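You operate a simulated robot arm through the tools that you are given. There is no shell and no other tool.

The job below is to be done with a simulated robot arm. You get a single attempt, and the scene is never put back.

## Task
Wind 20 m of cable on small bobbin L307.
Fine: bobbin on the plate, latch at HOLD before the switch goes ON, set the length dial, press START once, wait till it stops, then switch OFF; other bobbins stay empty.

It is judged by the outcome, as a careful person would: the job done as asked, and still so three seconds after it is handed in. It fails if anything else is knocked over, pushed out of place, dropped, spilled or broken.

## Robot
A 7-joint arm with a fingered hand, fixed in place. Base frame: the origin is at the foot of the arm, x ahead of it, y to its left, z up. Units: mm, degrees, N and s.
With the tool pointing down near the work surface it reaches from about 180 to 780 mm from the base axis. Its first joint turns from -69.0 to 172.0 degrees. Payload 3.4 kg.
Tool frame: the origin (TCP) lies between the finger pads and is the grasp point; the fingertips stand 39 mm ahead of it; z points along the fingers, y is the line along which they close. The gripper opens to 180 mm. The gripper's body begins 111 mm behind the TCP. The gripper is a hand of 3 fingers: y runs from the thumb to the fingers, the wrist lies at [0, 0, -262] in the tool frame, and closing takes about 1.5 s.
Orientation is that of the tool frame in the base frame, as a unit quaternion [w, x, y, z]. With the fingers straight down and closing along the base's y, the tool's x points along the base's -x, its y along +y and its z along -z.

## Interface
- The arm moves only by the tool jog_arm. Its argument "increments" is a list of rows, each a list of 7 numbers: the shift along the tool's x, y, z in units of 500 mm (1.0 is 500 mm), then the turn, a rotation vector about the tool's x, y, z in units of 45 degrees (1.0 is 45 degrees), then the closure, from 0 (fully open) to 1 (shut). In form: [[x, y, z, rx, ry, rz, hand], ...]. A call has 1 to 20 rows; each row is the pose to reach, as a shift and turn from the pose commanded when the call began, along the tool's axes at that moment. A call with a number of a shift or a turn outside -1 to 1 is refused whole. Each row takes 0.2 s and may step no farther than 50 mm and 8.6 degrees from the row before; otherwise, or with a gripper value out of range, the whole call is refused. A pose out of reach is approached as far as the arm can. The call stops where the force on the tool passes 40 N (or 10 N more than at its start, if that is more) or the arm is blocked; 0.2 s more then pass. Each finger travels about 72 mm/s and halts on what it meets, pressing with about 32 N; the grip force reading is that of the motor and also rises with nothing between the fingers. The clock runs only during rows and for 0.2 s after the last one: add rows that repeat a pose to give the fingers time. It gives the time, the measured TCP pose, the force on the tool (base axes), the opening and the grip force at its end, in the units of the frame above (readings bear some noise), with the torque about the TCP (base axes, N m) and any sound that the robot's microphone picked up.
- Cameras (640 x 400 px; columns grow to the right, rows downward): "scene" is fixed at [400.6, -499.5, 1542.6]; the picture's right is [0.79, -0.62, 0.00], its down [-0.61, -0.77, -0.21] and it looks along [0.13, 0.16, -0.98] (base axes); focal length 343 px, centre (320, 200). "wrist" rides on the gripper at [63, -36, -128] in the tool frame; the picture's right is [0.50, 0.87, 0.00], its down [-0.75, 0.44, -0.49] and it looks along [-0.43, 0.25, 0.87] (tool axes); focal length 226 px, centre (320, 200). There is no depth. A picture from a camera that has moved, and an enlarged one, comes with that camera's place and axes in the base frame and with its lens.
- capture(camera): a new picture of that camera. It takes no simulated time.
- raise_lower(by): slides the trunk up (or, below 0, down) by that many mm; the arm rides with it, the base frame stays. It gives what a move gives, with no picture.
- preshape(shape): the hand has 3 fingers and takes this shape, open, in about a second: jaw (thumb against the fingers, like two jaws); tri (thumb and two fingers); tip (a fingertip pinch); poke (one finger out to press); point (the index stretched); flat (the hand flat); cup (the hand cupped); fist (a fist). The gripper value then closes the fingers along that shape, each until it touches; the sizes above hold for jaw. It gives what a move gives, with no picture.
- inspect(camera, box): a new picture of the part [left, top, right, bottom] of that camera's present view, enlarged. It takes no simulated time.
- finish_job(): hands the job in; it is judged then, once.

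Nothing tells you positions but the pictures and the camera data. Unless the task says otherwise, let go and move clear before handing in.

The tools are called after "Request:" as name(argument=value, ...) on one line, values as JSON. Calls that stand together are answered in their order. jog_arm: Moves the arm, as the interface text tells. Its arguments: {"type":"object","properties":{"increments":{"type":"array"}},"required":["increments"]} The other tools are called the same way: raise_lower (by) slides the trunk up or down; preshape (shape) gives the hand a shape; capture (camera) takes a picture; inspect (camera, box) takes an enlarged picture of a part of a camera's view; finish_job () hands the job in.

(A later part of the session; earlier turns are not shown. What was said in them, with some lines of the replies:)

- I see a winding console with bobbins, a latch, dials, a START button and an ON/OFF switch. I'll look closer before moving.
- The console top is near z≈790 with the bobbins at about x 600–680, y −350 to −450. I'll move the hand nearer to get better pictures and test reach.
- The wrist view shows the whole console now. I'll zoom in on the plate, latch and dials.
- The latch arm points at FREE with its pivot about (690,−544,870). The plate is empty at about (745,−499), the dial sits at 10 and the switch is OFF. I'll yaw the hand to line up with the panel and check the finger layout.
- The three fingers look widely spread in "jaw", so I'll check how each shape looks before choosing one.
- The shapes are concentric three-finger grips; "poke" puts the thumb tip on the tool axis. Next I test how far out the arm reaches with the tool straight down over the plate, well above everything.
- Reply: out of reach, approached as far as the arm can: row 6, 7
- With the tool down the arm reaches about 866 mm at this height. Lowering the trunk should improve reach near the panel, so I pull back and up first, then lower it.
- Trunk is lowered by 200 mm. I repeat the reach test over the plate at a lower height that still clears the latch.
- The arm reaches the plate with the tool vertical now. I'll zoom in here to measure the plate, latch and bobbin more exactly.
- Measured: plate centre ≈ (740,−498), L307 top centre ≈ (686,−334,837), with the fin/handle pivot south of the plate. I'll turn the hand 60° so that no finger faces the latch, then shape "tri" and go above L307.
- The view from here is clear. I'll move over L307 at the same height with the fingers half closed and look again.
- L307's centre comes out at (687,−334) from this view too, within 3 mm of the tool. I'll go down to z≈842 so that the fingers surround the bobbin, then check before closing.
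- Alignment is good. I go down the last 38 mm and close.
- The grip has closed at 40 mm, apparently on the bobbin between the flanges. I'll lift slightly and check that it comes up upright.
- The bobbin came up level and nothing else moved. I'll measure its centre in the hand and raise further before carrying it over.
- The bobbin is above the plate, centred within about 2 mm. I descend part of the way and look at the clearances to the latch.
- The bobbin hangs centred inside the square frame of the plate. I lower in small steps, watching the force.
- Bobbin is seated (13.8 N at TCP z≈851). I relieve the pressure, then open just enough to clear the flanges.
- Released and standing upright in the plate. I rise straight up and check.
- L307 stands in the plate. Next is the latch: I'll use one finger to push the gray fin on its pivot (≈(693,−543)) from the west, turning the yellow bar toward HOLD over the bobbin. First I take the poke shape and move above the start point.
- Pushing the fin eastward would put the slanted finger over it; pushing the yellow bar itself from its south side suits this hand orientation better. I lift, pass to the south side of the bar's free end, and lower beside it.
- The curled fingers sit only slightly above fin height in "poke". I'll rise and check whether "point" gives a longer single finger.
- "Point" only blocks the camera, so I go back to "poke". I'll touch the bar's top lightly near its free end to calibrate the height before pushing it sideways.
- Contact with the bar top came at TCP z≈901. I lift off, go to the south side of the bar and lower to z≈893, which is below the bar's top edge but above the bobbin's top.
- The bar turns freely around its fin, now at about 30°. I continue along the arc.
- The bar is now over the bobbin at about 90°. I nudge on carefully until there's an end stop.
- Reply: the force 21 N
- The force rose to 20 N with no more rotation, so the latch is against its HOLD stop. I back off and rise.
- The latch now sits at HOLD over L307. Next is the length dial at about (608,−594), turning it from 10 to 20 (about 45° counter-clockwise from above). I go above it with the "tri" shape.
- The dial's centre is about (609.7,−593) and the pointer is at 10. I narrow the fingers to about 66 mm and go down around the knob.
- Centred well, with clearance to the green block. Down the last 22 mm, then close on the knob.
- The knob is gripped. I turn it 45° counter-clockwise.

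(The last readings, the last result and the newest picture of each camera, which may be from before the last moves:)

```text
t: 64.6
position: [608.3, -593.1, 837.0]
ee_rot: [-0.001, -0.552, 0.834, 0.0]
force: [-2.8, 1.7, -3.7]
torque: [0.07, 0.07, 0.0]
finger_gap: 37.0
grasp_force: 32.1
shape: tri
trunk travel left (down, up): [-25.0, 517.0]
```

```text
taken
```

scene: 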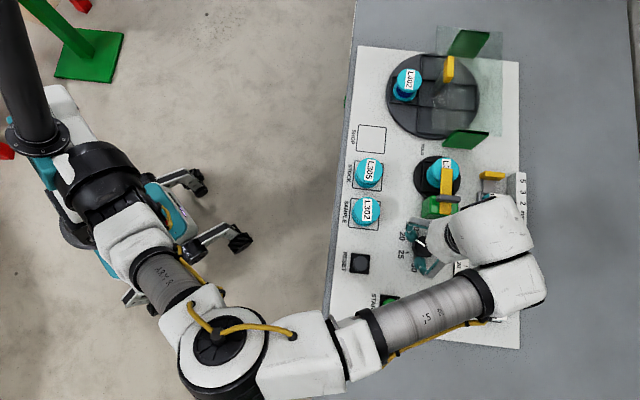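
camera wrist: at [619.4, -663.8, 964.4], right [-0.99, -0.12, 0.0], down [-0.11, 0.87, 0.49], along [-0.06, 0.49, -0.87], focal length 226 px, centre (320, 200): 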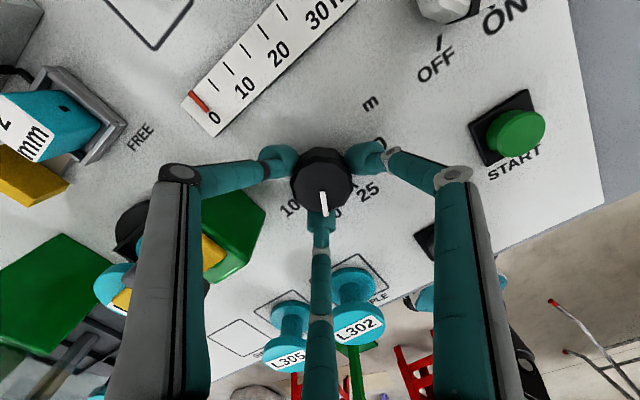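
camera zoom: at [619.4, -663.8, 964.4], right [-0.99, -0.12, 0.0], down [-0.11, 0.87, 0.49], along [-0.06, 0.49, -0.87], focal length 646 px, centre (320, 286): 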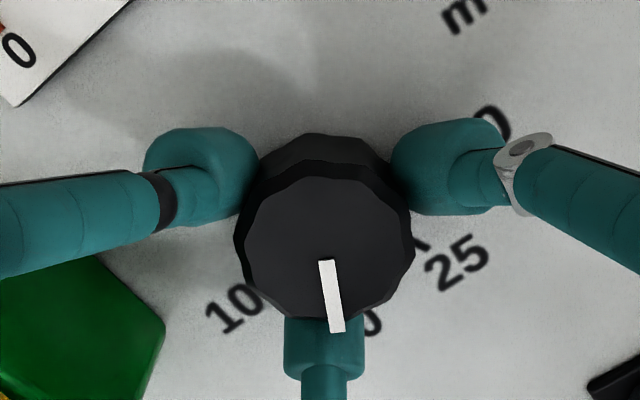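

The pointer has moved about 45° toward 20. I release, rise and read the dial.

Request:
jog_arm(increments=[[0, 0, 0, 0, 0, 0, 0.75], [0, 0, 0, 0, 0, 0, 0.65], [0, 0, 0, 0, 0, 0, 0.6], [0, 0, 0, 0, 0, 0, 0.6], [0, 0, -0.05, 0, 0, 0, 0.6], [0, 0, -0.1, 0, 0, 0, 0.6], [0, 0, -0.16, 0, 0, 0, 0.6], [0, 0, -0.16, 0, 0, 0, 0.6]])

Request:
capture(camera="wrist")

Request:
inspect(camera="wrist", box=[260, 80, 400, 200])

Request:
inspect(camera="scene", box=[370, 200, 460, 280])

```text
t: 66.4
position: [608.9, -593.1, 916.3]
ee_rot: [-0.001, -0.553, 0.833, -0.002]
force: [-0.2, -0.8, 0.4]
torque: [-0.04, -0.01, 0.01]
finger_gap: 71.6
grasp_force: 0.0
shape: tri
trunk travel left (down, up): [-25.0, 517.0]
```

```text
taken
camera wrist: at [619.1, -663.7, 1045.0], right [-0.99, -0.12, 0.0], down [-0.11, 0.87, 0.49], along [-0.06, 0.49, -0.87], focal length 226 px, centre (320, 200)
```

wrist: 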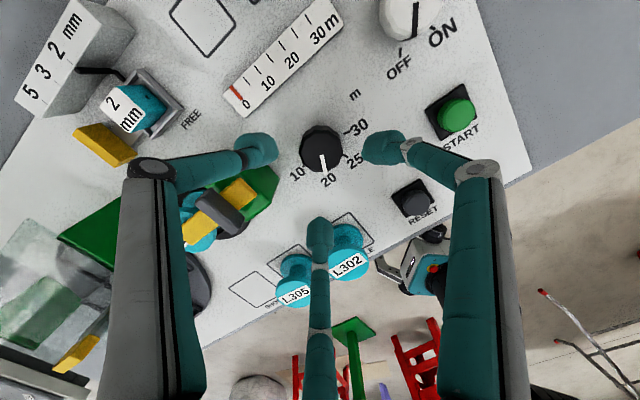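

```text
3.33 times, centred on (330, 140) of wrist
camera zoom: at [619.1, -663.7, 1045.0], right [-0.99, -0.12, 0.0], down [-0.11, 0.87, 0.49], along [-0.06, 0.49, -0.87], focal length 754 px, centre (287, 400)
```

zoom: 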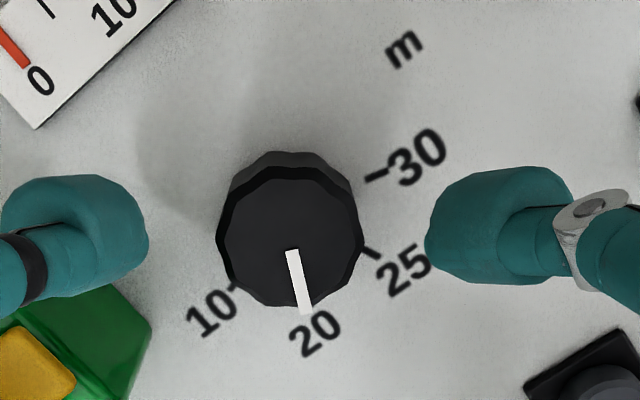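

```text
5.00 times, centred on (415, 240) of scene
camera zoom: at [400.6, -499.5, 1542.6], right [0.79, -0.62, 0.0], down [-0.61, -0.77, -0.21], along [0.13, 0.16, -0.98], focal length 1715 px, centre (-155, 0)
```

zoom: 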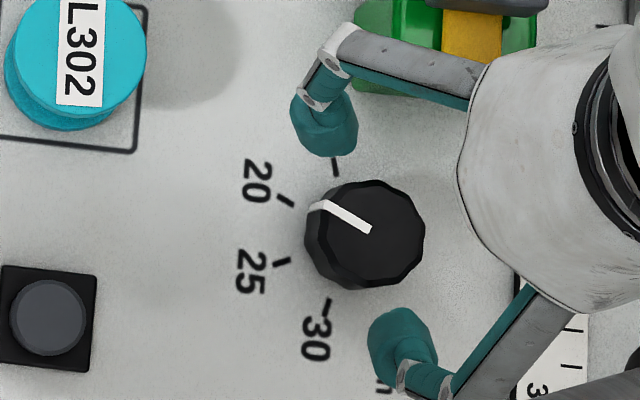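

The pointer moved to 20 with the same offset it had at 10, so the dial is set. Next is the white switch near (550,−718); I move above it, turning the hand back 45°.

Request:
jog_arm(increments=[[0.035, 0.001, -0.05, 0, 0, 0.125, 0.5], [0.07, 0.003, -0.05, 0, 0, 0.25, 0.5], [0.105, 0.004, -0.05, 0, 0, 0.375, 0.5], [0.14, 0.006, -0.05, 0, 0, 0.5, 0.5], [0.175, 0.008, -0.05, 0, 0, 0.625, 0.5], [0.21, 0.009, -0.05, 0, 0, 0.75, 0.5], [0.245, 0.011, -0.05, 0, 0, 0.875, 0.5], [0.276, 0.012, -0.05, 0, 0, 1.0, 0.5], [0.276, 0.012, -0.05, 0, 0, 1.0, 0.5]])

Request:
capture(camera="wrist")

Request:
inspect(camera="wrist", box=[240, 80, 400, 200])

Request:
capture(camera="scene")

```text
t: 68.4
position: [549.8, -718.7, 942.0]
ee_rot: [0.0, -0.191, 0.982, -0.002]
force: [-0.5, -0.5, 0.1]
torque: [-0.01, 0.03, -0.04]
finger_gap: 89.3
grasp_force: 0.1
shape: tri
trunk travel left (down, up): [-25.0, 517.0]
```

```text
taken
camera wrist: at [506.1, -774.3, 1070.7], right [-0.79, 0.62, 0.0], down [0.54, 0.69, 0.49], along [0.3, 0.38, -0.87], focal length 226 px, centre (320, 200)
```

wrist: 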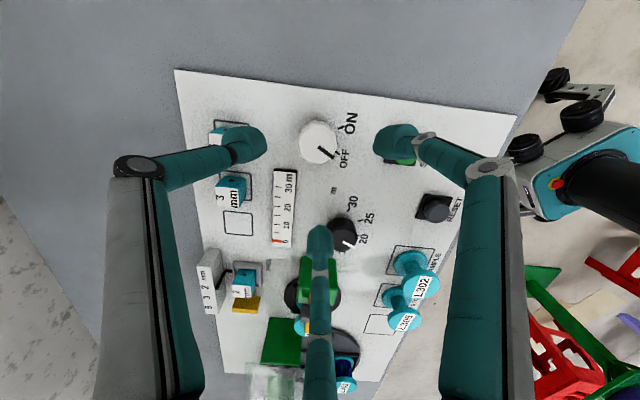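

```text
3.33 times, centred on (320, 140) of wrist
camera zoom: at [506.1, -774.3, 1070.7], right [-0.79, 0.62, 0.0], down [0.54, 0.69, 0.49], along [0.3, 0.38, -0.87], focal length 754 px, centre (320, 400)
```

zoom: 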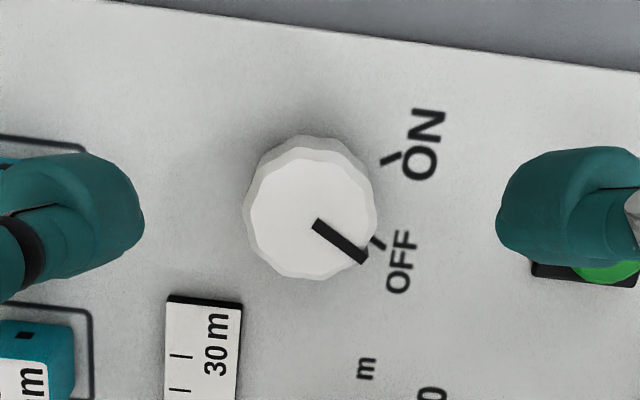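

```text
taken
```

scene: 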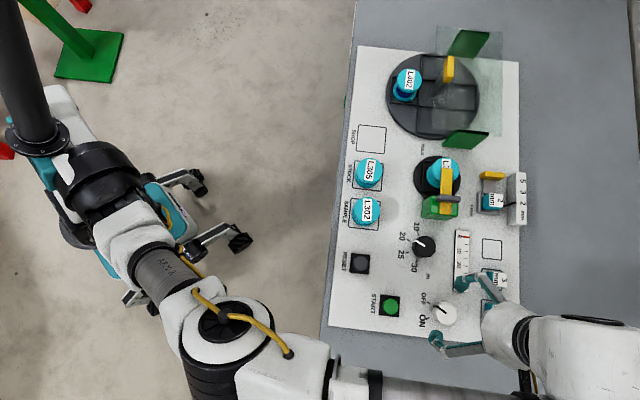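

The switch is centred near (552,−719.6) with the pointer at OFF; ON is about 60° counter-clockwise. I go down around it and grip.

Request:
jog_arm(increments=[[-0.0034, -0.0033, 0.05, 0, 0, 0, 0.6], [-0.0034, -0.0033, 0.1, 0, 0, 0, 0.63], [-0.0034, -0.0033, 0.14, 0, 0, 0, 0.63], [-0.0034, -0.0033, 0.165, 0, 0, 0, 0.63], [-0.0034, -0.0033, 0.165, 0, 0, 0, 0.63]])

Request:
capture(camera="wrist")

Request:
inspect(camera="wrist", box=[240, 100, 400, 240])

```text
t: 69.6
position: [552.1, -718.5, 859.0]
ee_rot: [-0.001, -0.192, 0.981, -0.002]
force: [0.7, -1.2, -0.7]
torque: [0.02, -0.03, -0.02]
finger_gap: 66.9
grasp_force: 0.0
shape: tri
trunk travel left (down, up): [-25.0, 517.0]
```

```text
taken
camera wrist: at [508.9, -775.1, 987.7], right [-0.79, 0.61, 0.0], down [0.54, 0.69, 0.49], along [0.3, 0.39, -0.87], focal length 226 px, centre (320, 200)
```

wrist: 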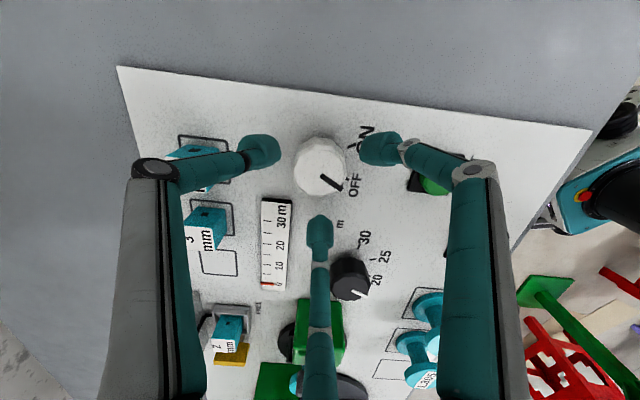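

```text
2.86 times, centred on (320, 170) of wrist
camera zoom: at [508.9, -775.1, 987.7], right [-0.79, 0.61, 0.0], down [0.54, 0.69, 0.49], along [0.3, 0.39, -0.87], focal length 646 px, centre (320, 286)
```

zoom: 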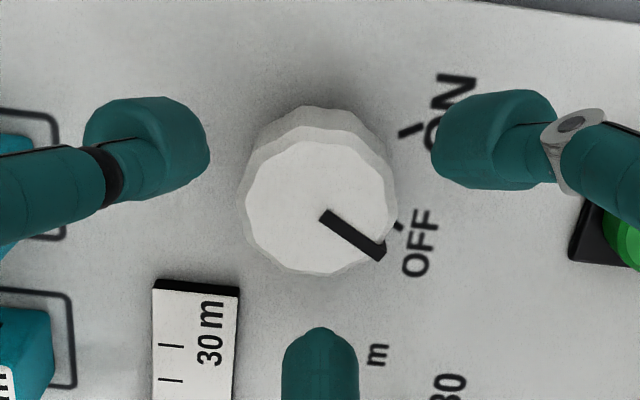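

Well centred. I lower the last 23 mm and close.

Request:
jog_arm(increments=[[0, 0, 0.02, 0, 0, 0, 0.63], [0, 0, 0.036, 0, 0, 0, 0.63], [0, 0, 0.044, 0, 0, 0, 0.63], [0, 0, 0.044, 0, 0, 0, 0.63]])

Request:
jog_arm(increments=[[0, 0, 0, 0, 0, 0, 0.68], [0, 0, 0, 0, 0, 0, 0.72], [0, 0, 0, 0, 0, 0, 0.76], [0, 0, 0, 0, 0, 0, 0.8], [0, 0, 0, 0, 0, 0, 0.85], [0, 0, 0, 0, 0, 0, 1], [0, 0, 0, 0, 0, 0, 1]])

Request:
jog_arm(increments=[[0, 0, 0, 0, 0, -0.125, 1], [0, 0, 0, 0, 0, -0.25, 1], [0, 0, 0, 0, 0, -0.375, 1], [0, 0, 0, 0, 0, -0.5, 1], [0, 0, 0, 0, 0, -0.625, 1], [0, 0, 0, 0, 0, -0.75, 1], [0, 0, 0, 0, 0, -0.875, 1], [0, 0, 0, 0, 0, -1.0, 1], [0, 0, 0, 0, 0, -1.0, 1]])

Request:
inspect(camera="wrist", box=[240, 100, 400, 240])

```text
t: 70.6
position: [552.8, -719.0, 838.5]
ee_rot: [-0.001, -0.19, 0.982, -0.002]
force: [0.6, -0.4, -0.1]
torque: [0.0, 0.02, -0.01]
finger_gap: 67.0
grasp_force: 0.0
shape: tri
trunk travel left (down, up): [-25.0, 517.0]
```

```text
t: 72.2
position: [551.6, -718.8, 838.1]
ee_rot: [-0.001, -0.192, 0.981, -0.001]
force: [-0.3, 0.5, -2.0]
torque: [0.0, 0.02, -0.01]
finger_gap: 38.6
grasp_force: 32.5
shape: tri
trunk travel left (down, up): [-25.0, 517.0]
```

```text
t: 74.2
position: [551.4, -718.8, 837.2]
ee_rot: [-0.001, -0.553, 0.833, -0.001]
force: [-7.3, -0.2, -2.9]
torque: [0.02, 0.22, 0.0]
finger_gap: 37.5
grasp_force: 32.2
shape: tri
trunk travel left (down, up): [-25.0, 517.0]
```

```text
2.86 times, centred on (320, 170) of wrist
camera zoom: at [561.8, -790.1, 965.9], right [-0.99, -0.12, 0.0], down [-0.11, 0.87, 0.49], along [-0.06, 0.49, -0.87], focal length 646 px, centre (320, 286)
```

zoom: 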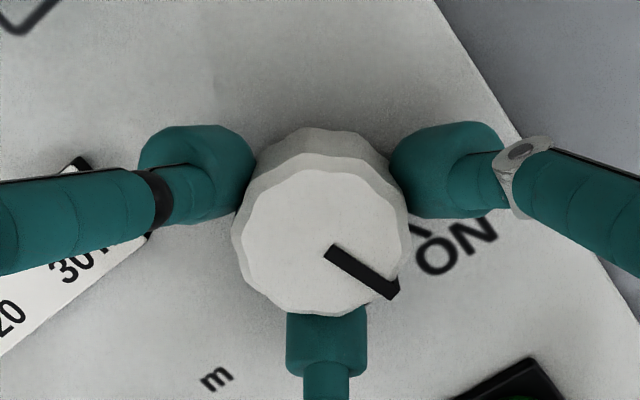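

About 14° short of ON; I turn the rest.

Request:
jog_arm(increments=[[0, 0, 0, 0, 0, -0.11, 1], [0, 0, 0, 0, 0, -0.22, 1], [0, 0, 0, 0, 0, -0.33, 1], [0, 0, 0, 0, 0, -0.33, 1]])

Request:
inspect(camera="wrist", box=[240, 100, 400, 240])

Request:
inspect(camera="scene", box=[370, 270, 480, 350])

```text
t: 75.2
position: [550.2, -719.0, 838.5]
ee_rot: [-0.002, -0.655, 0.756, -0.001]
force: [-8.6, -2.2, -1.7]
torque: [-0.05, 0.28, -0.04]
finger_gap: 37.4
grasp_force: 32.1
shape: tri
trunk travel left (down, up): [-25.0, 517.0]
```

```text
2.86 times, centred on (320, 170) of wrist
camera zoom: at [579.9, -785.6, 965.8], right [-0.93, -0.37, 0.0], down [-0.33, 0.81, 0.49], along [-0.18, 0.45, -0.87], focal length 646 px, centre (320, 286)
```

zoom: 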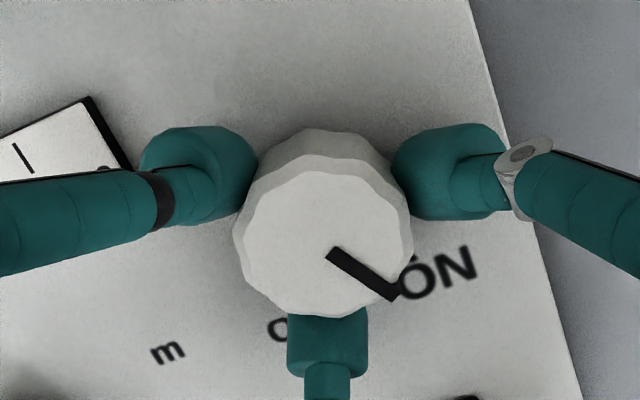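

```text
5.00 times, centred on (425, 310) of scene
camera zoom: at [400.6, -499.5, 1542.6], right [0.79, -0.62, 0.0], down [-0.61, -0.77, -0.21], along [0.13, 0.16, -0.98], focal length 1715 px, centre (-205, -350)
```

zoom: 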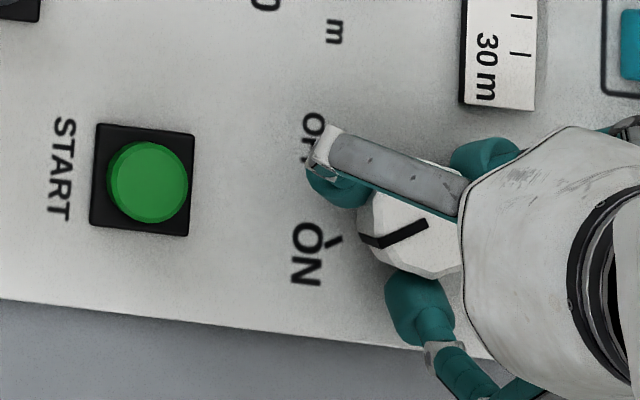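

The pointer lines up with ON. I release and rise to check it.

Request:
jog_arm(increments=[[0, 0, 0, 0, 0, 0, 0.75], [0, 0, 0, 0, 0, 0, 0.65], [0, 0, 0, 0, 0, 0, 0.6], [0, 0, 0, 0, 0, 0, 0.6], [0, 0, -0.05, 0, 0, 0, 0.6], [0, 0, -0.1, 0, 0, 0, 0.6], [0, 0, -0.18, 0, 0, 0, 0.6], [0, 0, -0.22, 0, 0, 0, 0.6], [0, 0, -0.22, 0, 0, 0, 0.6]])

Request:
capture(camera="wrist")

Request:
inspect(camera="wrist", box=[240, 80, 400, 200])

Request:
inspect(camera="scene", box=[330, 200, 530, 350])

```text
t: 77.2
position: [552.9, -718.4, 946.6]
ee_rot: [-0.001, -0.655, 0.756, -0.001]
force: [0.3, -0.6, 0.4]
torque: [-0.03, -0.01, 0.03]
finger_gap: 71.9
grasp_force: 0.1
shape: tri
trunk travel left (down, up): [-25.0, 517.0]
```

```text
taken
camera wrist: at [580.5, -785.3, 1075.9], right [-0.93, -0.37, 0.0], down [-0.32, 0.81, 0.49], along [-0.18, 0.45, -0.87], focal length 226 px, centre (320, 200)
```

wrist: 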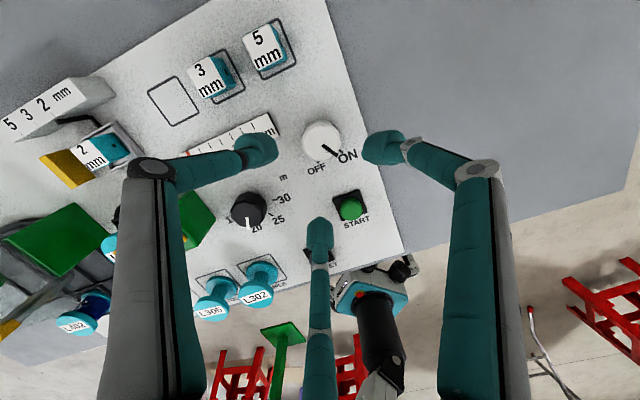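

```text
3.33 times, centred on (320, 140) of wrist
camera zoom: at [580.5, -785.3, 1075.9], right [-0.93, -0.37, 0.0], down [-0.32, 0.81, 0.49], along [-0.18, 0.45, -0.87], focal length 754 px, centre (320, 400)
```

zoom: 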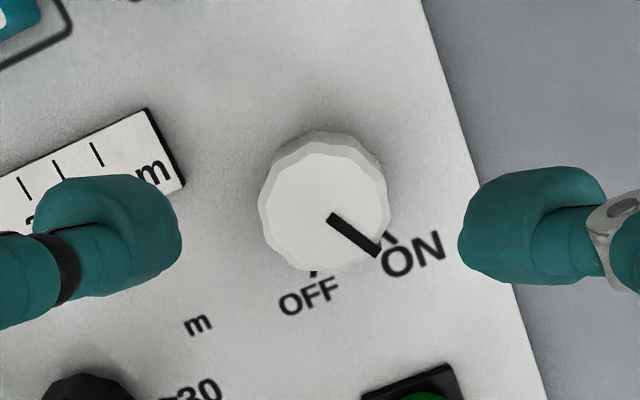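

```text
2.67 times, centred on (430, 275) of scene
camera zoom: at [400.6, -499.5, 1542.6], right [0.79, -0.62, 0.0], down [-0.61, -0.77, -0.21], along [0.13, 0.16, -0.98], focal length 915 px, centre (27, 0)
```

zoom: 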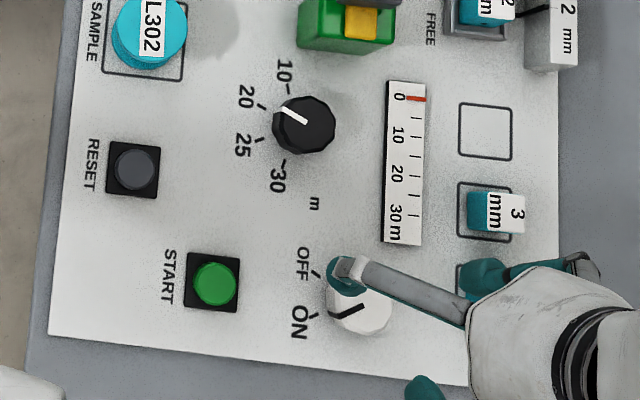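

The switch is ON and the dial reads 20. Next I press START once with a single finger; it is at about (475,−643). I move above it first.

Request:
preshape(shape="poke")

Request:
jog_arm(increments=[[-0.03, 0.047, 0, 0, 0, 0, 0], [-0.06, 0.094, 0, 0, 0, 0, 0], [-0.09, 0.14, 0.03, 0, 0, 0, 0], [-0.1227, 0.1875, 0.08, 0, 0, 0, 0], [-0.1227, 0.1875, 0.13, 0, 0, 0, 0], [-0.1227, 0.1875, 0.13, 0, 0, 0, 0]])

Request:
capture(camera="wrist")

Request:
inspect(camera="wrist", box=[240, 100, 400, 220])

Request:
capture(camera="scene")

```text
t: 78.1
position: [552.5, -718.1, 947.7]
ee_rot: [-0.001, -0.655, 0.756, -0.002]
force: [0.7, 0.3, 0.2]
torque: [-0.02, -0.01, -0.02]
finger_gap: 0.0
grasp_force: 0.2
shape: poke
trunk travel left (down, up): [-25.0, 517.0]
```

```text
t: 79.5
position: [467.1, -642.8, 881.7]
ee_rot: [-0.001, -0.656, 0.755, 0.0]
force: [0.0, 1.2, 0.4]
torque: [-0.02, 0.0, 0.0]
finger_gap: 0.2
grasp_force: 0.0
shape: poke
trunk travel left (down, up): [-25.0, 517.0]
```

```text
taken
camera wrist: at [495.5, -710.2, 1010.7], right [-0.93, -0.37, 0.0], down [-0.32, 0.81, 0.49], along [-0.18, 0.45, -0.87], focal length 226 px, centre (320, 200)
```

wrist: 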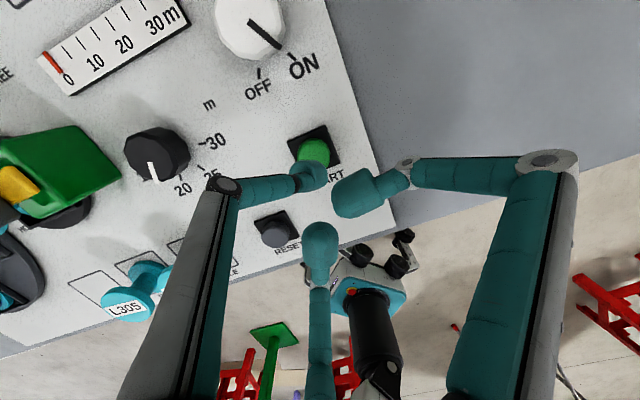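

```text
3.33 times, centred on (320, 160) of wrist
camera zoom: at [495.5, -710.2, 1010.7], right [-0.93, -0.37, 0.0], down [-0.32, 0.81, 0.49], along [-0.18, 0.45, -0.87], focal length 754 px, centre (320, 333)
```

zoom: 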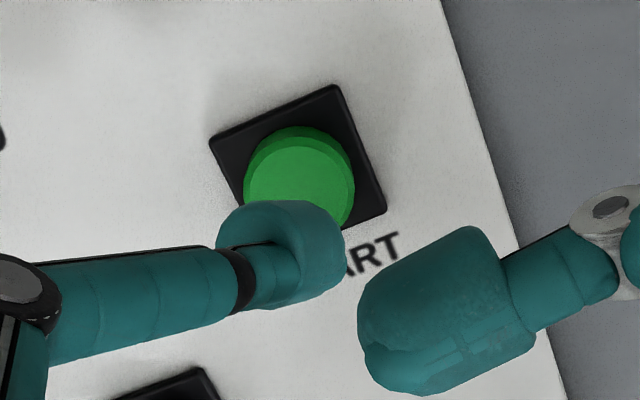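

```text
taken
```

scene: 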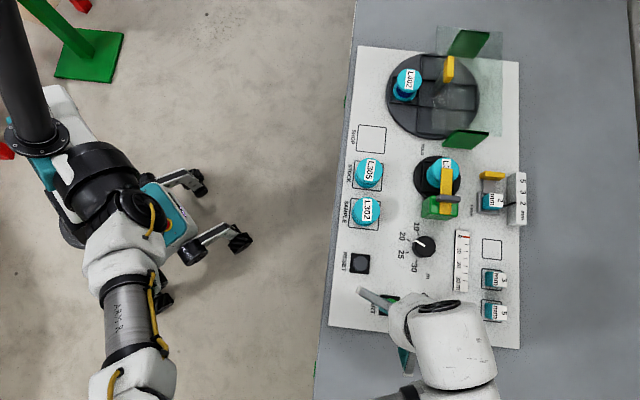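

The finger is over START within about 3 mm. I descend and press in small steps, watching force and sound.

Request:
jog_arm(increments=[[0.0, 0.004, 0.03, 0, 0, 0, 0], [0.0, 0.004, 0.06, 0, 0, 0, 0], [0.0, 0.004, 0.06, 0, 0, 0, 0]])

Request:
jog_arm(increments=[[0, 0, 0.006, 0, 0, 0, 0], [0, 0, 0.012, 0, 0, 0, 0], [0, 0, 0.012, 0, 0, 0, 0]])

Request:
inspect(camera="wrist", box=[240, 100, 400, 220])

```text
t: 80.3
position: [464.5, -643.1, 852.3]
ee_rot: [-0.002, -0.655, 0.755, -0.001]
force: [-0.4, 0.2, -1.4]
torque: [-0.01, 0.02, 0.0]
finger_gap: 0.2
grasp_force: 0.0
shape: poke
trunk travel left (down, up): [-25.0, 517.0]
```

```text
t: 81.1
position: [465.7, -644.5, 847.8]
ee_rot: [-0.001, -0.655, 0.755, -0.001]
force: [-0.2, -0.1, 0.6]
torque: [-0.02, 0.0, 0.01]
finger_gap: 0.0
grasp_force: 0.0
shape: poke
trunk travel left (down, up): [-25.0, 517.0]
```

```text
3.33 times, centred on (320, 160) of wrist
camera zoom: at [493.7, -710.1, 975.0], right [-0.93, -0.37, 0.0], down [-0.32, 0.81, 0.49], along [-0.18, 0.45, -0.87], focal length 754 px, centre (320, 333)
```

zoom: 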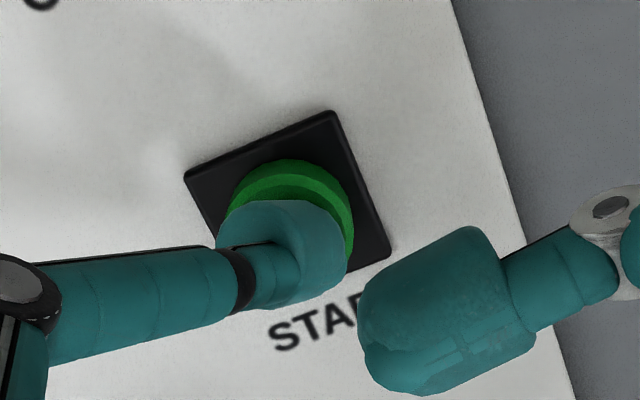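

Still free and well placed over the green cap. I continue down in small steps.

Request:
jog_arm(increments=[[0, 0, 0.004, 0, 0, 0, 0], [0, 0, 0.008, 0, 0, 0, 0], [0, 0, 0.008, 0, 0, 0, 0]])

Request:
jog_arm(increments=[[0, 0, 0.003, 0, 0, 0, 0], [0, 0, 0.006, 0, 0, 0, 0], [0, 0, 0.006, 0, 0, 0, 0]])

Request:
jog_arm(increments=[[0, 0, 0.003, 0, 0, 0, 0], [0, 0, 0.006, 0, 0, 0, 0], [0, 0, 0.006, 0, 0, 0, 0]])

```text
t: 81.9
position: [466.2, -643.7, 842.7]
ee_rot: [-0.001, -0.656, 0.755, -0.001]
force: [-0.4, -0.9, 2.4]
torque: [-0.01, -0.02, 0.04]
finger_gap: 0.0
grasp_force: 0.1
shape: poke
trunk travel left (down, up): [-25.0, 517.0]
```

```text
t: 82.7
position: [466.2, -643.4, 840.0]
ee_rot: [-0.001, -0.655, 0.755, -0.002]
force: [-0.1, -0.1, 4.4]
torque: [-0.01, -0.01, -0.01]
finger_gap: 0.0
grasp_force: 0.0
shape: poke
trunk travel left (down, up): [-25.0, 517.0]
heard: click
```

```text
t: 83.5
position: [466.5, -643.8, 839.5]
ee_rot: [0.0, -0.656, 0.755, -0.003]
force: [3.3, -4.5, 17.2]
torque: [-0.21, -0.13, -0.04]
finger_gap: 0.0
grasp_force: 0.0
shape: poke
trunk travel left (down, up): [-25.0, 517.0]
```

The button clicked once, so I release it straight up and watch the winder.

Request:
jog_arm(increments=[[0, 0, -0.03, 0, 0, 0, 0], [0, 0, -0.08, 0, 0, 0, 0], [0, 0, -0.15, 0, 0, 0, 0], [0, 0, -0.22, 0, 0, 0, 0], [0, 0, -0.22, 0, 0, 0, 0]])

Request:
inspect(camera="scene", box=[330, 140, 530, 350])

Request:
capture(camera="wrist")

```text
t: 84.7
position: [466.5, -645.4, 946.2]
ee_rot: [-0.002, -0.655, 0.755, -0.001]
force: [-0.4, -0.2, 0.7]
torque: [-0.02, -0.02, -0.02]
finger_gap: 0.1
grasp_force: 0.2
shape: poke
trunk travel left (down, up): [-25.0, 517.0]
```

```text
1.90 times, centred on (430, 245) of scene
camera zoom: at [400.6, -499.5, 1542.6], right [0.79, -0.62, 0.0], down [-0.61, -0.77, -0.21], along [0.13, 0.16, -0.98], focal length 653 px, centre (110, 114)
```

zoom: 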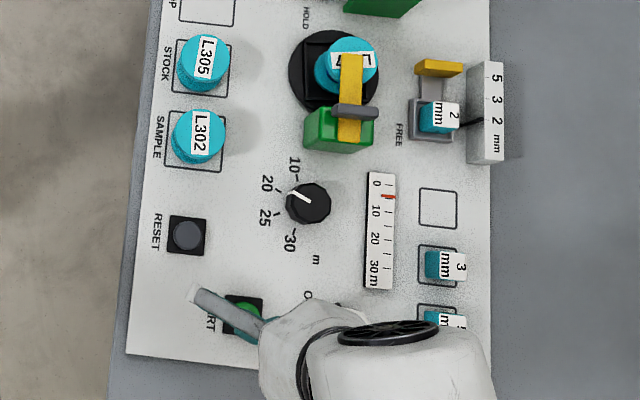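

```text
taken
camera wrist: at [494.0, -711.8, 1074.6], right [-0.93, -0.37, 0.0], down [-0.32, 0.81, 0.49], along [-0.18, 0.45, -0.87], focal length 226 px, centre (320, 200)
```

wrist: 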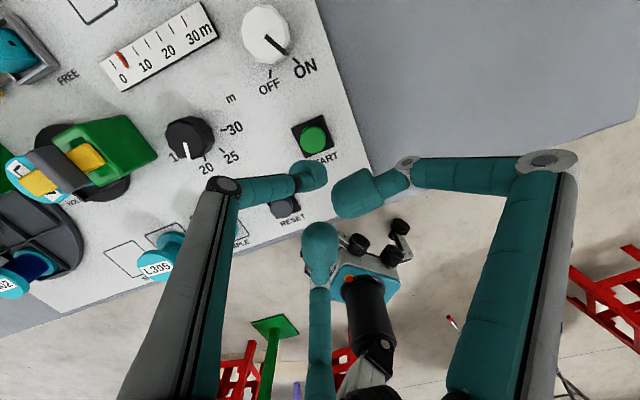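

The winder is running (counter about 5 m). While waiting, I shape the hand to "tri" and hover above the switch.

Request:
preshape(shape="tri")

Request:
jog_arm(increments=[[0.03, -0.047, 0, 0, 0, 0, 0.3], [0.06, -0.094, 0, 0, 0, 0, 0.5], [0.09, -0.14, 0, 0, 0, 0, 0.5], [0.1227, -0.1885, 0, 0, 0, 0, 0.5], [0.1227, -0.1885, 0, 0, 0, 0, 0.5], [0.1227, -0.1885, 0, 0, 0, 0, 0.5], [0.1227, -0.1885, 0, 0, 0, 0, 0.5], [0.1227, -0.1885, 0, 0, 0, 0, 0.5]])

Request:
inspect(camera="scene", box=[330, 140, 530, 350])

Request:
capture(camera="wrist")

```text
t: 85.6
position: [466.0, -645.2, 946.1]
ee_rot: [-0.001, -0.656, 0.755, -0.001]
force: [-0.5, -0.7, 0.4]
torque: [0.03, -0.04, -0.02]
finger_gap: 180.1
grasp_force: 0.0
shape: tri
trunk travel left (down, up): [-25.0, 517.0]
```

```text
t: 87.4
position: [552.7, -720.3, 946.6]
ee_rot: [-0.001, -0.656, 0.755, -0.001]
force: [-0.2, 1.2, 0.1]
torque: [0.02, 0.01, 0.0]
finger_gap: 90.5
grasp_force: 0.0
shape: tri
trunk travel left (down, up): [-25.0, 517.0]
```

```text
1.90 times, centred on (430, 245) of scene
camera zoom: at [400.6, -499.5, 1542.6], right [0.79, -0.62, 0.0], down [-0.61, -0.77, -0.21], along [0.13, 0.16, -0.98], focal length 653 px, centre (110, 114)
```

zoom: 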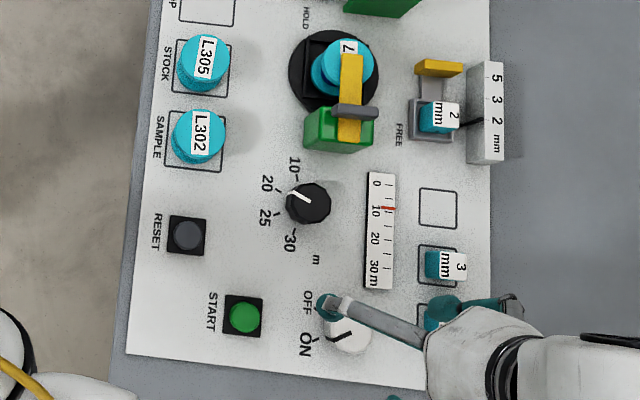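

```text
taken
camera wrist: at [579.9, -786.2, 1075.0], right [-0.93, -0.37, 0.0], down [-0.32, 0.81, 0.49], along [-0.18, 0.45, -0.87], focal length 226 px, centre (320, 200)
```

wrist: 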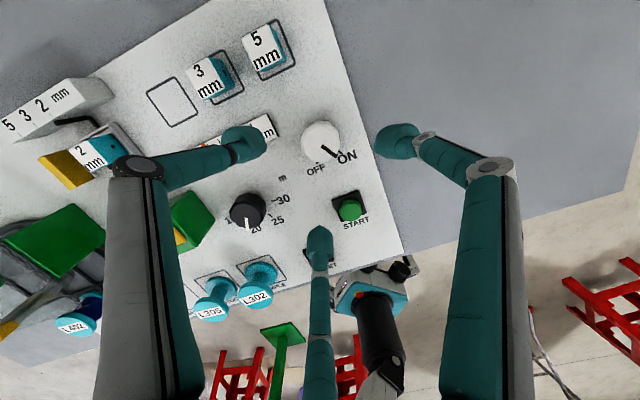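

The counter is at about 10 m and still running. I hold still and wait.

Request:
jog_arm(increments=[[0, 0, 0, 0, 0, 0, 0.5], [0, 0, 0, 0, 0, 0, 0.5], [0, 0, 0, 0, 0, 0, 0.5], [0, 0, 0, 0, 0, 0, 0.5], [0, 0, 0, 0, 0, 0, 0.5], [0, 0, 0, 0, 0, 0, 0.5], [0, 0, 0, 0, 0, 0, 0.5], [0, 0, 0, 0, 0, 0, 0.5], [0, 0, 0, 0, 0, 0, 0.5], [0, 0, 0, 0, 0, 0, 0.5], [0, 0, 0, 0, 0, 0, 0.5], [0, 0, 0, 0, 0, 0, 0.5], [0, 0, 0, 0, 0, 0, 0.5], [0, 0, 0, 0, 0, 0, 0.5], [0, 0, 0, 0, 0, 0, 0.5], [0, 0, 0, 0, 0, 0, 0.5], [0, 0, 0, 0, 0, 0, 0.5], [0, 0, 0, 0, 0, 0, 0.5], [0, 0, 0, 0, 0, 0, 0.5], [0, 0, 0, 0, 0, 0, 0.5]])

Request:
inspect(camera="scene", box=[330, 140, 530, 350])

Request:
jog_arm(increments=[[0, 0, 0, 0, 0, 0, 0.5], [0, 0, 0, 0, 0, 0, 0.5], [0, 0, 0, 0, 0, 0, 0.5], [0, 0, 0, 0, 0, 0, 0.5], [0, 0, 0, 0, 0, 0, 0.5], [0, 0, 0, 0, 0, 0, 0.5], [0, 0, 0, 0, 0, 0, 0.5], [0, 0, 0, 0, 0, 0, 0.5], [0, 0, 0, 0, 0, 0, 0.5], [0, 0, 0, 0, 0, 0, 0.5], [0, 0, 0, 0, 0, 0, 0.5], [0, 0, 0, 0, 0, 0, 0.5]])

Request:
inspect(camera="scene", box=[330, 140, 530, 350])

```text
t: 91.6
position: [551.1, -720.5, 945.5]
ee_rot: [-0.001, -0.655, 0.756, -0.001]
force: [-0.7, -1.0, 0.3]
torque: [0.03, 0.03, -0.01]
finger_gap: 90.6
grasp_force: 0.0
shape: tri
trunk travel left (down, up): [-25.0, 517.0]
```

```text
1.90 times, centred on (430, 245) of scene
camera zoom: at [400.6, -499.5, 1542.6], right [0.79, -0.62, 0.0], down [-0.61, -0.77, -0.21], along [0.13, 0.16, -0.98], focal length 653 px, centre (110, 114)
```

zoom: 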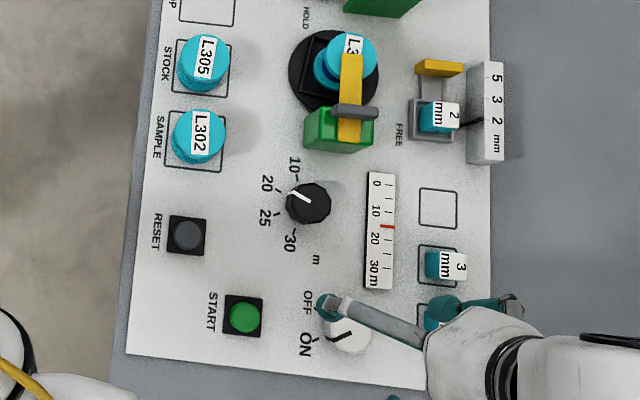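

```text
t: 94.2
position: [551.4, -720.1, 946.1]
ee_rot: [-0.001, -0.655, 0.755, -0.001]
force: [0.6, -0.6, 0.4]
torque: [-0.01, 0.01, 0.05]
finger_gap: 90.6
grasp_force: 0.1
shape: tri
trunk travel left (down, up): [-25.0, 517.0]
```

```text
1.90 times, centred on (430, 245) of scene
camera zoom: at [400.6, -499.5, 1542.6], right [0.79, -0.62, 0.0], down [-0.61, -0.77, -0.21], along [0.13, 0.16, -0.98], focal length 653 px, centre (110, 114)
```

zoom: 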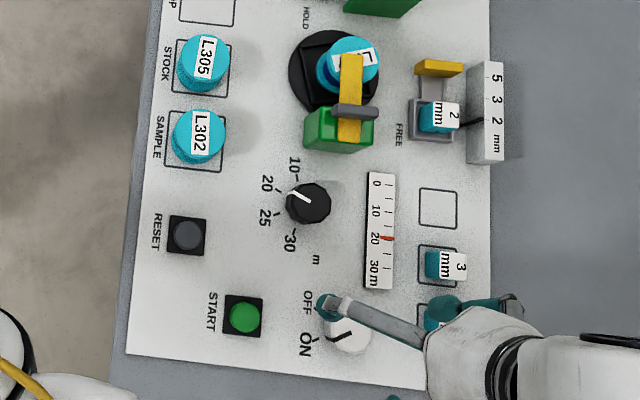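

The counter is at or very near 20 m. I wait further to confirm that the bobbin and counter have stopped.

Request:
jog_arm(increments=[[0, 0, 0, 0, 0, 0, 0.5], [0, 0, 0, 0, 0, 0, 0.5], [0, 0, 0, 0, 0, 0, 0.5], [0, 0, 0, 0, 0, 0, 0.5], [0, 0, 0, 0, 0, 0, 0.5], [0, 0, 0, 0, 0, 0, 0.5], [0, 0, 0, 0, 0, 0, 0.5], [0, 0, 0, 0, 0, 0, 0.5]])

Request:
inspect(camera="scene", box=[400, 140, 520, 300])

Request:
jog_arm(increments=[[0, 0, 0, 0, 0, 0, 0.5], [0, 0, 0, 0, 0, 0, 0.5], [0, 0, 0, 0, 0, 0, 0.5], [0, 0, 0, 0, 0, 0, 0.5], [0, 0, 0, 0, 0, 0, 0.5], [0, 0, 0, 0, 0, 0, 0.5], [0, 0, 0, 0, 0, 0, 0.5]])

Request:
inspect(camera="scene", box=[400, 140, 520, 300])

```text
t: 96.0
position: [552.3, -720.2, 945.3]
ee_rot: [-0.002, -0.655, 0.756, -0.002]
force: [-0.2, 0.7, 0.4]
torque: [-0.02, -0.02, 0.04]
finger_gap: 90.6
grasp_force: 0.1
shape: tri
trunk travel left (down, up): [-25.0, 517.0]
```

```text
2.50 times, centred on (460, 220) of scene
camera zoom: at [400.6, -499.5, 1542.6], right [0.79, -0.62, 0.0], down [-0.61, -0.77, -0.21], along [0.13, 0.16, -0.98], focal length 858 px, centre (-30, 150)
```

zoom: 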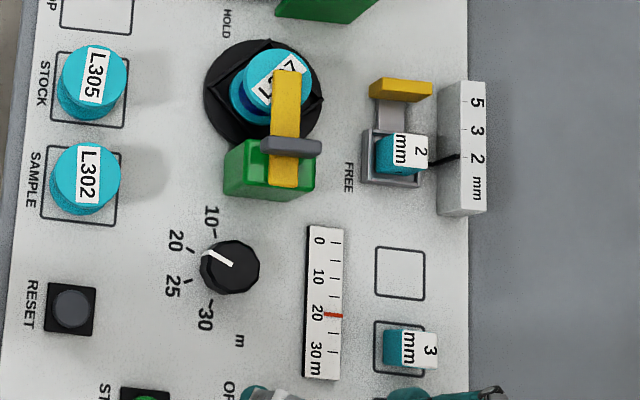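

```text
t: 97.6
position: [551.2, -720.1, 946.5]
ee_rot: [-0.001, -0.655, 0.755, -0.001]
force: [0.2, -0.2, -0.5]
torque: [0.01, -0.02, 0.0]
finger_gap: 90.8
grasp_force: 0.2
shape: tri
trunk travel left (down, up): [-25.0, 517.0]
```

```text
2.50 times, centred on (460, 220) of scene
camera zoom: at [400.6, -499.5, 1542.6], right [0.79, -0.62, 0.0], down [-0.61, -0.77, -0.21], along [0.13, 0.16, -0.98], focal length 858 px, centre (-30, 150)
```

zoom: 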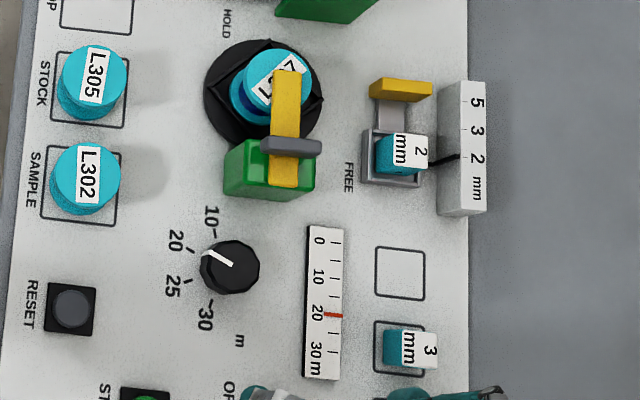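

The bobbin and counter are stationary at 20 m, and cable is visible on L307. I go down onto the switch and grip it.

Request:
jog_arm(increments=[[0, 0, 0.05, 0, 0, 0, 0.6], [0, 0, 0.1, 0, 0, 0, 0.63], [0, 0, 0.14, 0, 0, 0, 0.63], [0, 0, 0.17, 0, 0, 0, 0.63], [0, 0, 0.17, 0, 0, 0, 0.63]])

Request:
inspect(camera="wrist", box=[240, 100, 400, 240])

```text
t: 98.8
position: [551.7, -718.5, 861.7]
ee_rot: [-0.002, -0.656, 0.755, -0.001]
force: [0.2, -1.5, 0.1]
torque: [0.0, 0.01, -0.02]
finger_gap: 67.1
grasp_force: 0.1
shape: tri
trunk travel left (down, up): [-25.0, 517.0]
```

```text
2.86 times, centred on (320, 170) of wrist
camera zoom: at [578.9, -784.9, 990.1], right [-0.93, -0.37, 0.0], down [-0.32, 0.81, 0.49], along [-0.18, 0.45, -0.87], focal length 646 px, centre (320, 286)
```

zoom: 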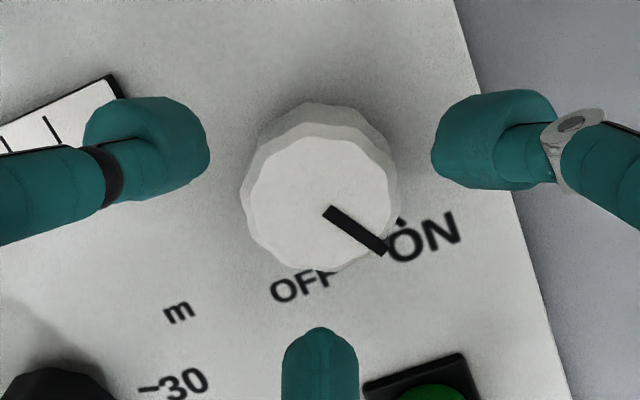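

Request:
jog_arm(increments=[[0, 0, 0.02, 0, 0, 0, 0.63], [0, 0, 0.036, 0, 0, 0, 0.63], [0, 0, 0.046, 0, 0, 0, 0.63], [0, 0, 0.046, 0, 0, 0, 0.63]])

Request:
jog_arm(increments=[[0, 0, 0, 0, 0, 0, 0.68], [0, 0, 0, 0, 0, 0, 0.72], [0, 0, 0, 0, 0, 0, 0.76], [0, 0, 0, 0, 0, 0, 0.8], [0, 0, 0, 0, 0, 0, 0.85], [0, 0, 0, 0, 0, 0, 1], [0, 0, 0, 0, 0, 0, 1]])

Request:
jog_arm(increments=[[0, 0, 0, 0, 0, 0.125, 1], [0, 0, 0, 0, 0, 0.25, 1], [0, 0, 0, 0, 0, 0.375, 1], [0, 0, 0, 0, 0, 0.5, 1], [0, 0, 0, 0, 0, 0.625, 1], [0, 0, 0, 0, 0, 0.75, 1], [0, 0, 0, 0, 0, 0.875, 1], [0, 0, 0, 0, 0, 1.0, 1], [0, 0, 0, 0, 0, 1.0, 1]])

Request:
inspect(camera="wrist", box=[240, 100, 400, 240])

```text
t: 99.8
position: [551.4, -719.1, 838.5]
ee_rot: [-0.002, -0.655, 0.755, -0.001]
force: [0.4, 0.0, 0.4]
torque: [-0.02, 0.02, 0.0]
finger_gap: 67.2
grasp_force: 0.1
shape: tri
trunk travel left (down, up): [-25.0, 517.0]
```

```text
t: 101.4
position: [552.0, -719.0, 837.0]
ee_rot: [-0.002, -0.656, 0.755, -0.001]
force: [-0.6, -0.7, -1.5]
torque: [-0.02, 0.0, -0.05]
finger_gap: 38.0
grasp_force: 32.1
shape: tri
trunk travel left (down, up): [-25.0, 517.0]
```

```text
t: 103.4
position: [551.9, -719.6, 837.9]
ee_rot: [0.0, -0.316, 0.949, -0.002]
force: [8.0, -0.8, -1.0]
torque: [-0.05, -0.23, 0.03]
finger_gap: 37.9
grasp_force: 32.1
shape: tri
trunk travel left (down, up): [-25.0, 517.0]
```

```text
2.86 times, centred on (320, 170) of wrist
camera zoom: at [524.3, -784.5, 966.7], right [-0.92, 0.39, 0.0], down [0.34, 0.8, 0.49], along [0.19, 0.45, -0.87], focal length 646 px, centre (320, 286)
```

zoom: 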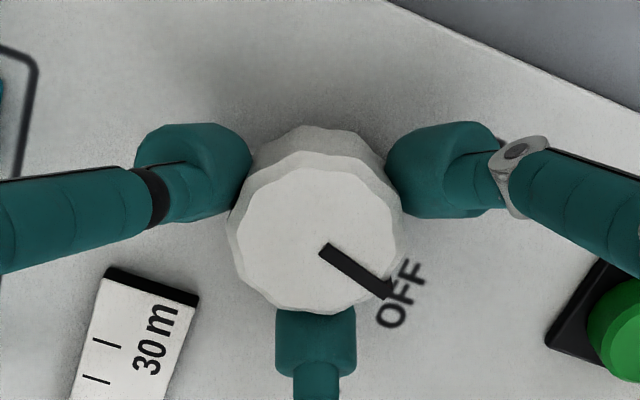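

I turn the remaining ~14° to OFF, then release and rise.

Request:
jog_arm(increments=[[0, 0, 0, 0, 0, 0.11, 1], [0, 0, 0, 0, 0, 0.22, 1], [0, 0, 0, 0, 0, 0.33, 1], [0, 0, 0, 0, 0, 0.33, 1]])

Request:
inspect(camera="wrist", box=[240, 100, 400, 240])

Request:
jog_arm(increments=[[0, 0, 0, 0, 0, 0, 0.75], [0, 0, 0, 0, 0, 0, 0.65], [0, 0, 0, 0, 0, 0, 0.6], [0, 0, 0, 0, 0, 0, 0.6], [0, 0, -0.05, 0, 0, 0, 0.6], [0, 0, -0.1, 0, 0, 0, 0.6], [0, 0, -0.18, 0, 0, 0, 0.6], [0, 0, -0.22, 0, 0, 0, 0.6], [0, 0, -0.22, 0, 0, 0, 0.6]])

Request:
inspect(camera="wrist", box=[240, 80, 400, 200])

Request:
capture(camera="scene")

```text
t: 104.4
position: [552.3, -718.9, 838.7]
ee_rot: [0.0, -0.191, 0.982, -0.002]
force: [10.7, -3.3, 0.3]
torque: [-0.15, -0.39, 0.21]
finger_gap: 38.1
grasp_force: 31.5
shape: tri
trunk travel left (down, up): [-25.0, 517.0]
```

```text
2.86 times, centred on (320, 170) of wrist
camera zoom: at [508.3, -774.7, 966.6], right [-0.79, 0.62, 0.0], down [0.54, 0.69, 0.49], along [0.3, 0.38, -0.87], focal length 646 px, centre (320, 286)
```

zoom: 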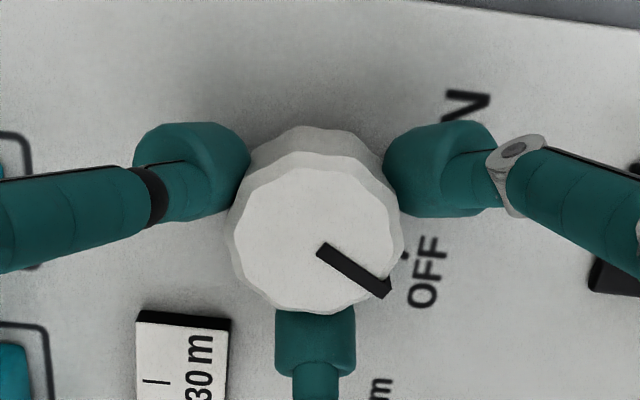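

```text
t: 106.4
position: [551.7, -716.4, 949.1]
ee_rot: [-0.001, -0.192, 0.981, -0.002]
force: [0.2, 0.1, -1.0]
torque: [-0.04, 0.0, 0.0]
finger_gap: 71.3
grasp_force: 0.0
shape: tri
trunk travel left (down, up): [-25.0, 517.0]
```

```text
3.33 times, centred on (320, 140) of wrist
camera zoom: at [508.5, -773.8, 1077.6], right [-0.79, 0.61, 0.0], down [0.54, 0.69, 0.49], along [0.3, 0.39, -0.87], focal length 754 px, centre (320, 400)
```

zoom: 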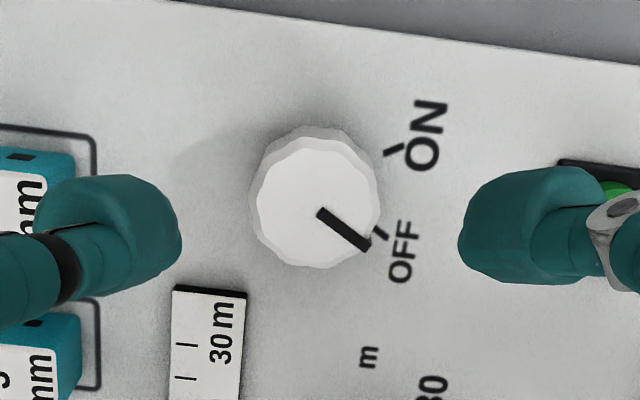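

```text
taken
```

scene: 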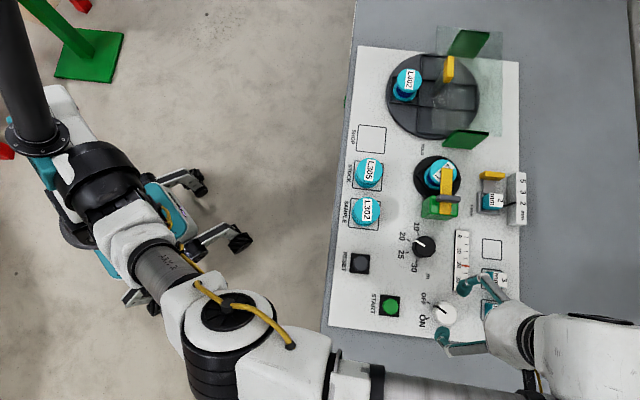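

The switch is back at OFF exactly as at the start. I rise clear and do a last check of the whole console.

Request:
jog_arm(increments=[[0, 0, -0.07, 0, 0, 0, 0.6], [0, 0, -0.14, 0, 0, 0, 0.6], [0.03, 0, -0.2, 0, 0, 0, 0.6], [0.06, 0, -0.25, 0, 0, 0, 0.6], [0.06, 0, -0.25, 0, 0, 0, 0.6]])

Request:
inspect(camera="scene", box=[330, 30, 530, 210])

Request:
inspect(camera="scene", box=[330, 180, 530, 350])

```text
t: 107.6
position: [508.4, -718.3, 1065.3]
ee_rot: [-0.001, -0.192, 0.981, -0.002]
force: [-0.7, 0.4, 0.0]
torque: [0.01, 0.02, 0.0]
finger_gap: 71.7
grasp_force: 0.1
shape: tri
out of reach, approached as far as the arm can: row 3, 4, 5
trunk travel left (down, up): [-25.0, 517.0]
```

```text
2.22 times, centred on (430, 120) of scene
camera zoom: at [400.6, -499.5, 1542.6], right [0.79, -0.62, 0.0], down [-0.61, -0.77, -0.21], along [0.13, 0.16, -0.98], focal length 762 px, centre (76, 378)
```

zoom: 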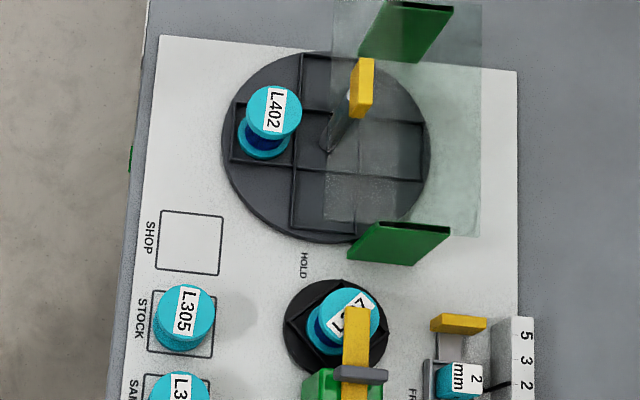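

```text
2.35 times, centred on (430, 265) of scene
camera zoom: at [400.6, -499.5, 1542.6], right [0.79, -0.62, 0.0], down [-0.61, -0.77, -0.21], along [0.13, 0.16, -0.98], focal length 807 px, centre (61, 47)
```

zoom: 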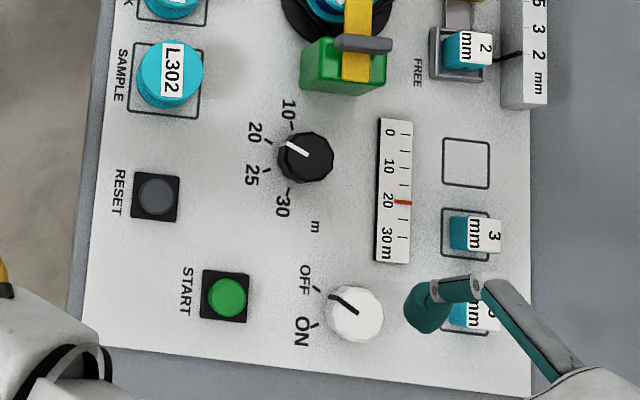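

L307 sits on the plate wound to 20 m, with the latch at HOLD, the dial at 20 and the switch OFF. The other bobbins are untouched and the hand is clear, so I hand the job in.

Request:
finish_job()

```text
The job is handed in.
```

I wound 20 m of cable onto small bobbin L307, and the job is handed in. I don't have the judging result.

- **Bobbin:** L307 is on the plate with cable on it. The counter stopped at 20 m and hadn't moved when I checked again.
- **Latch:** it was against its HOLD stop before I turned the switch ON, and I left it at HOLD.
- **Dial and START:** I set the length dial to 20. I pressed START once and heard one click.
- **Switch:** I turned it OFF only after the winder had stopped.
- **Everything else:** bobbins L305 and L302 are still in their squares. L402 already had cable on it when I started and I left it alone. The pictures show nothing knocked over or pushed out of place, and the hand was clear at hand-in.
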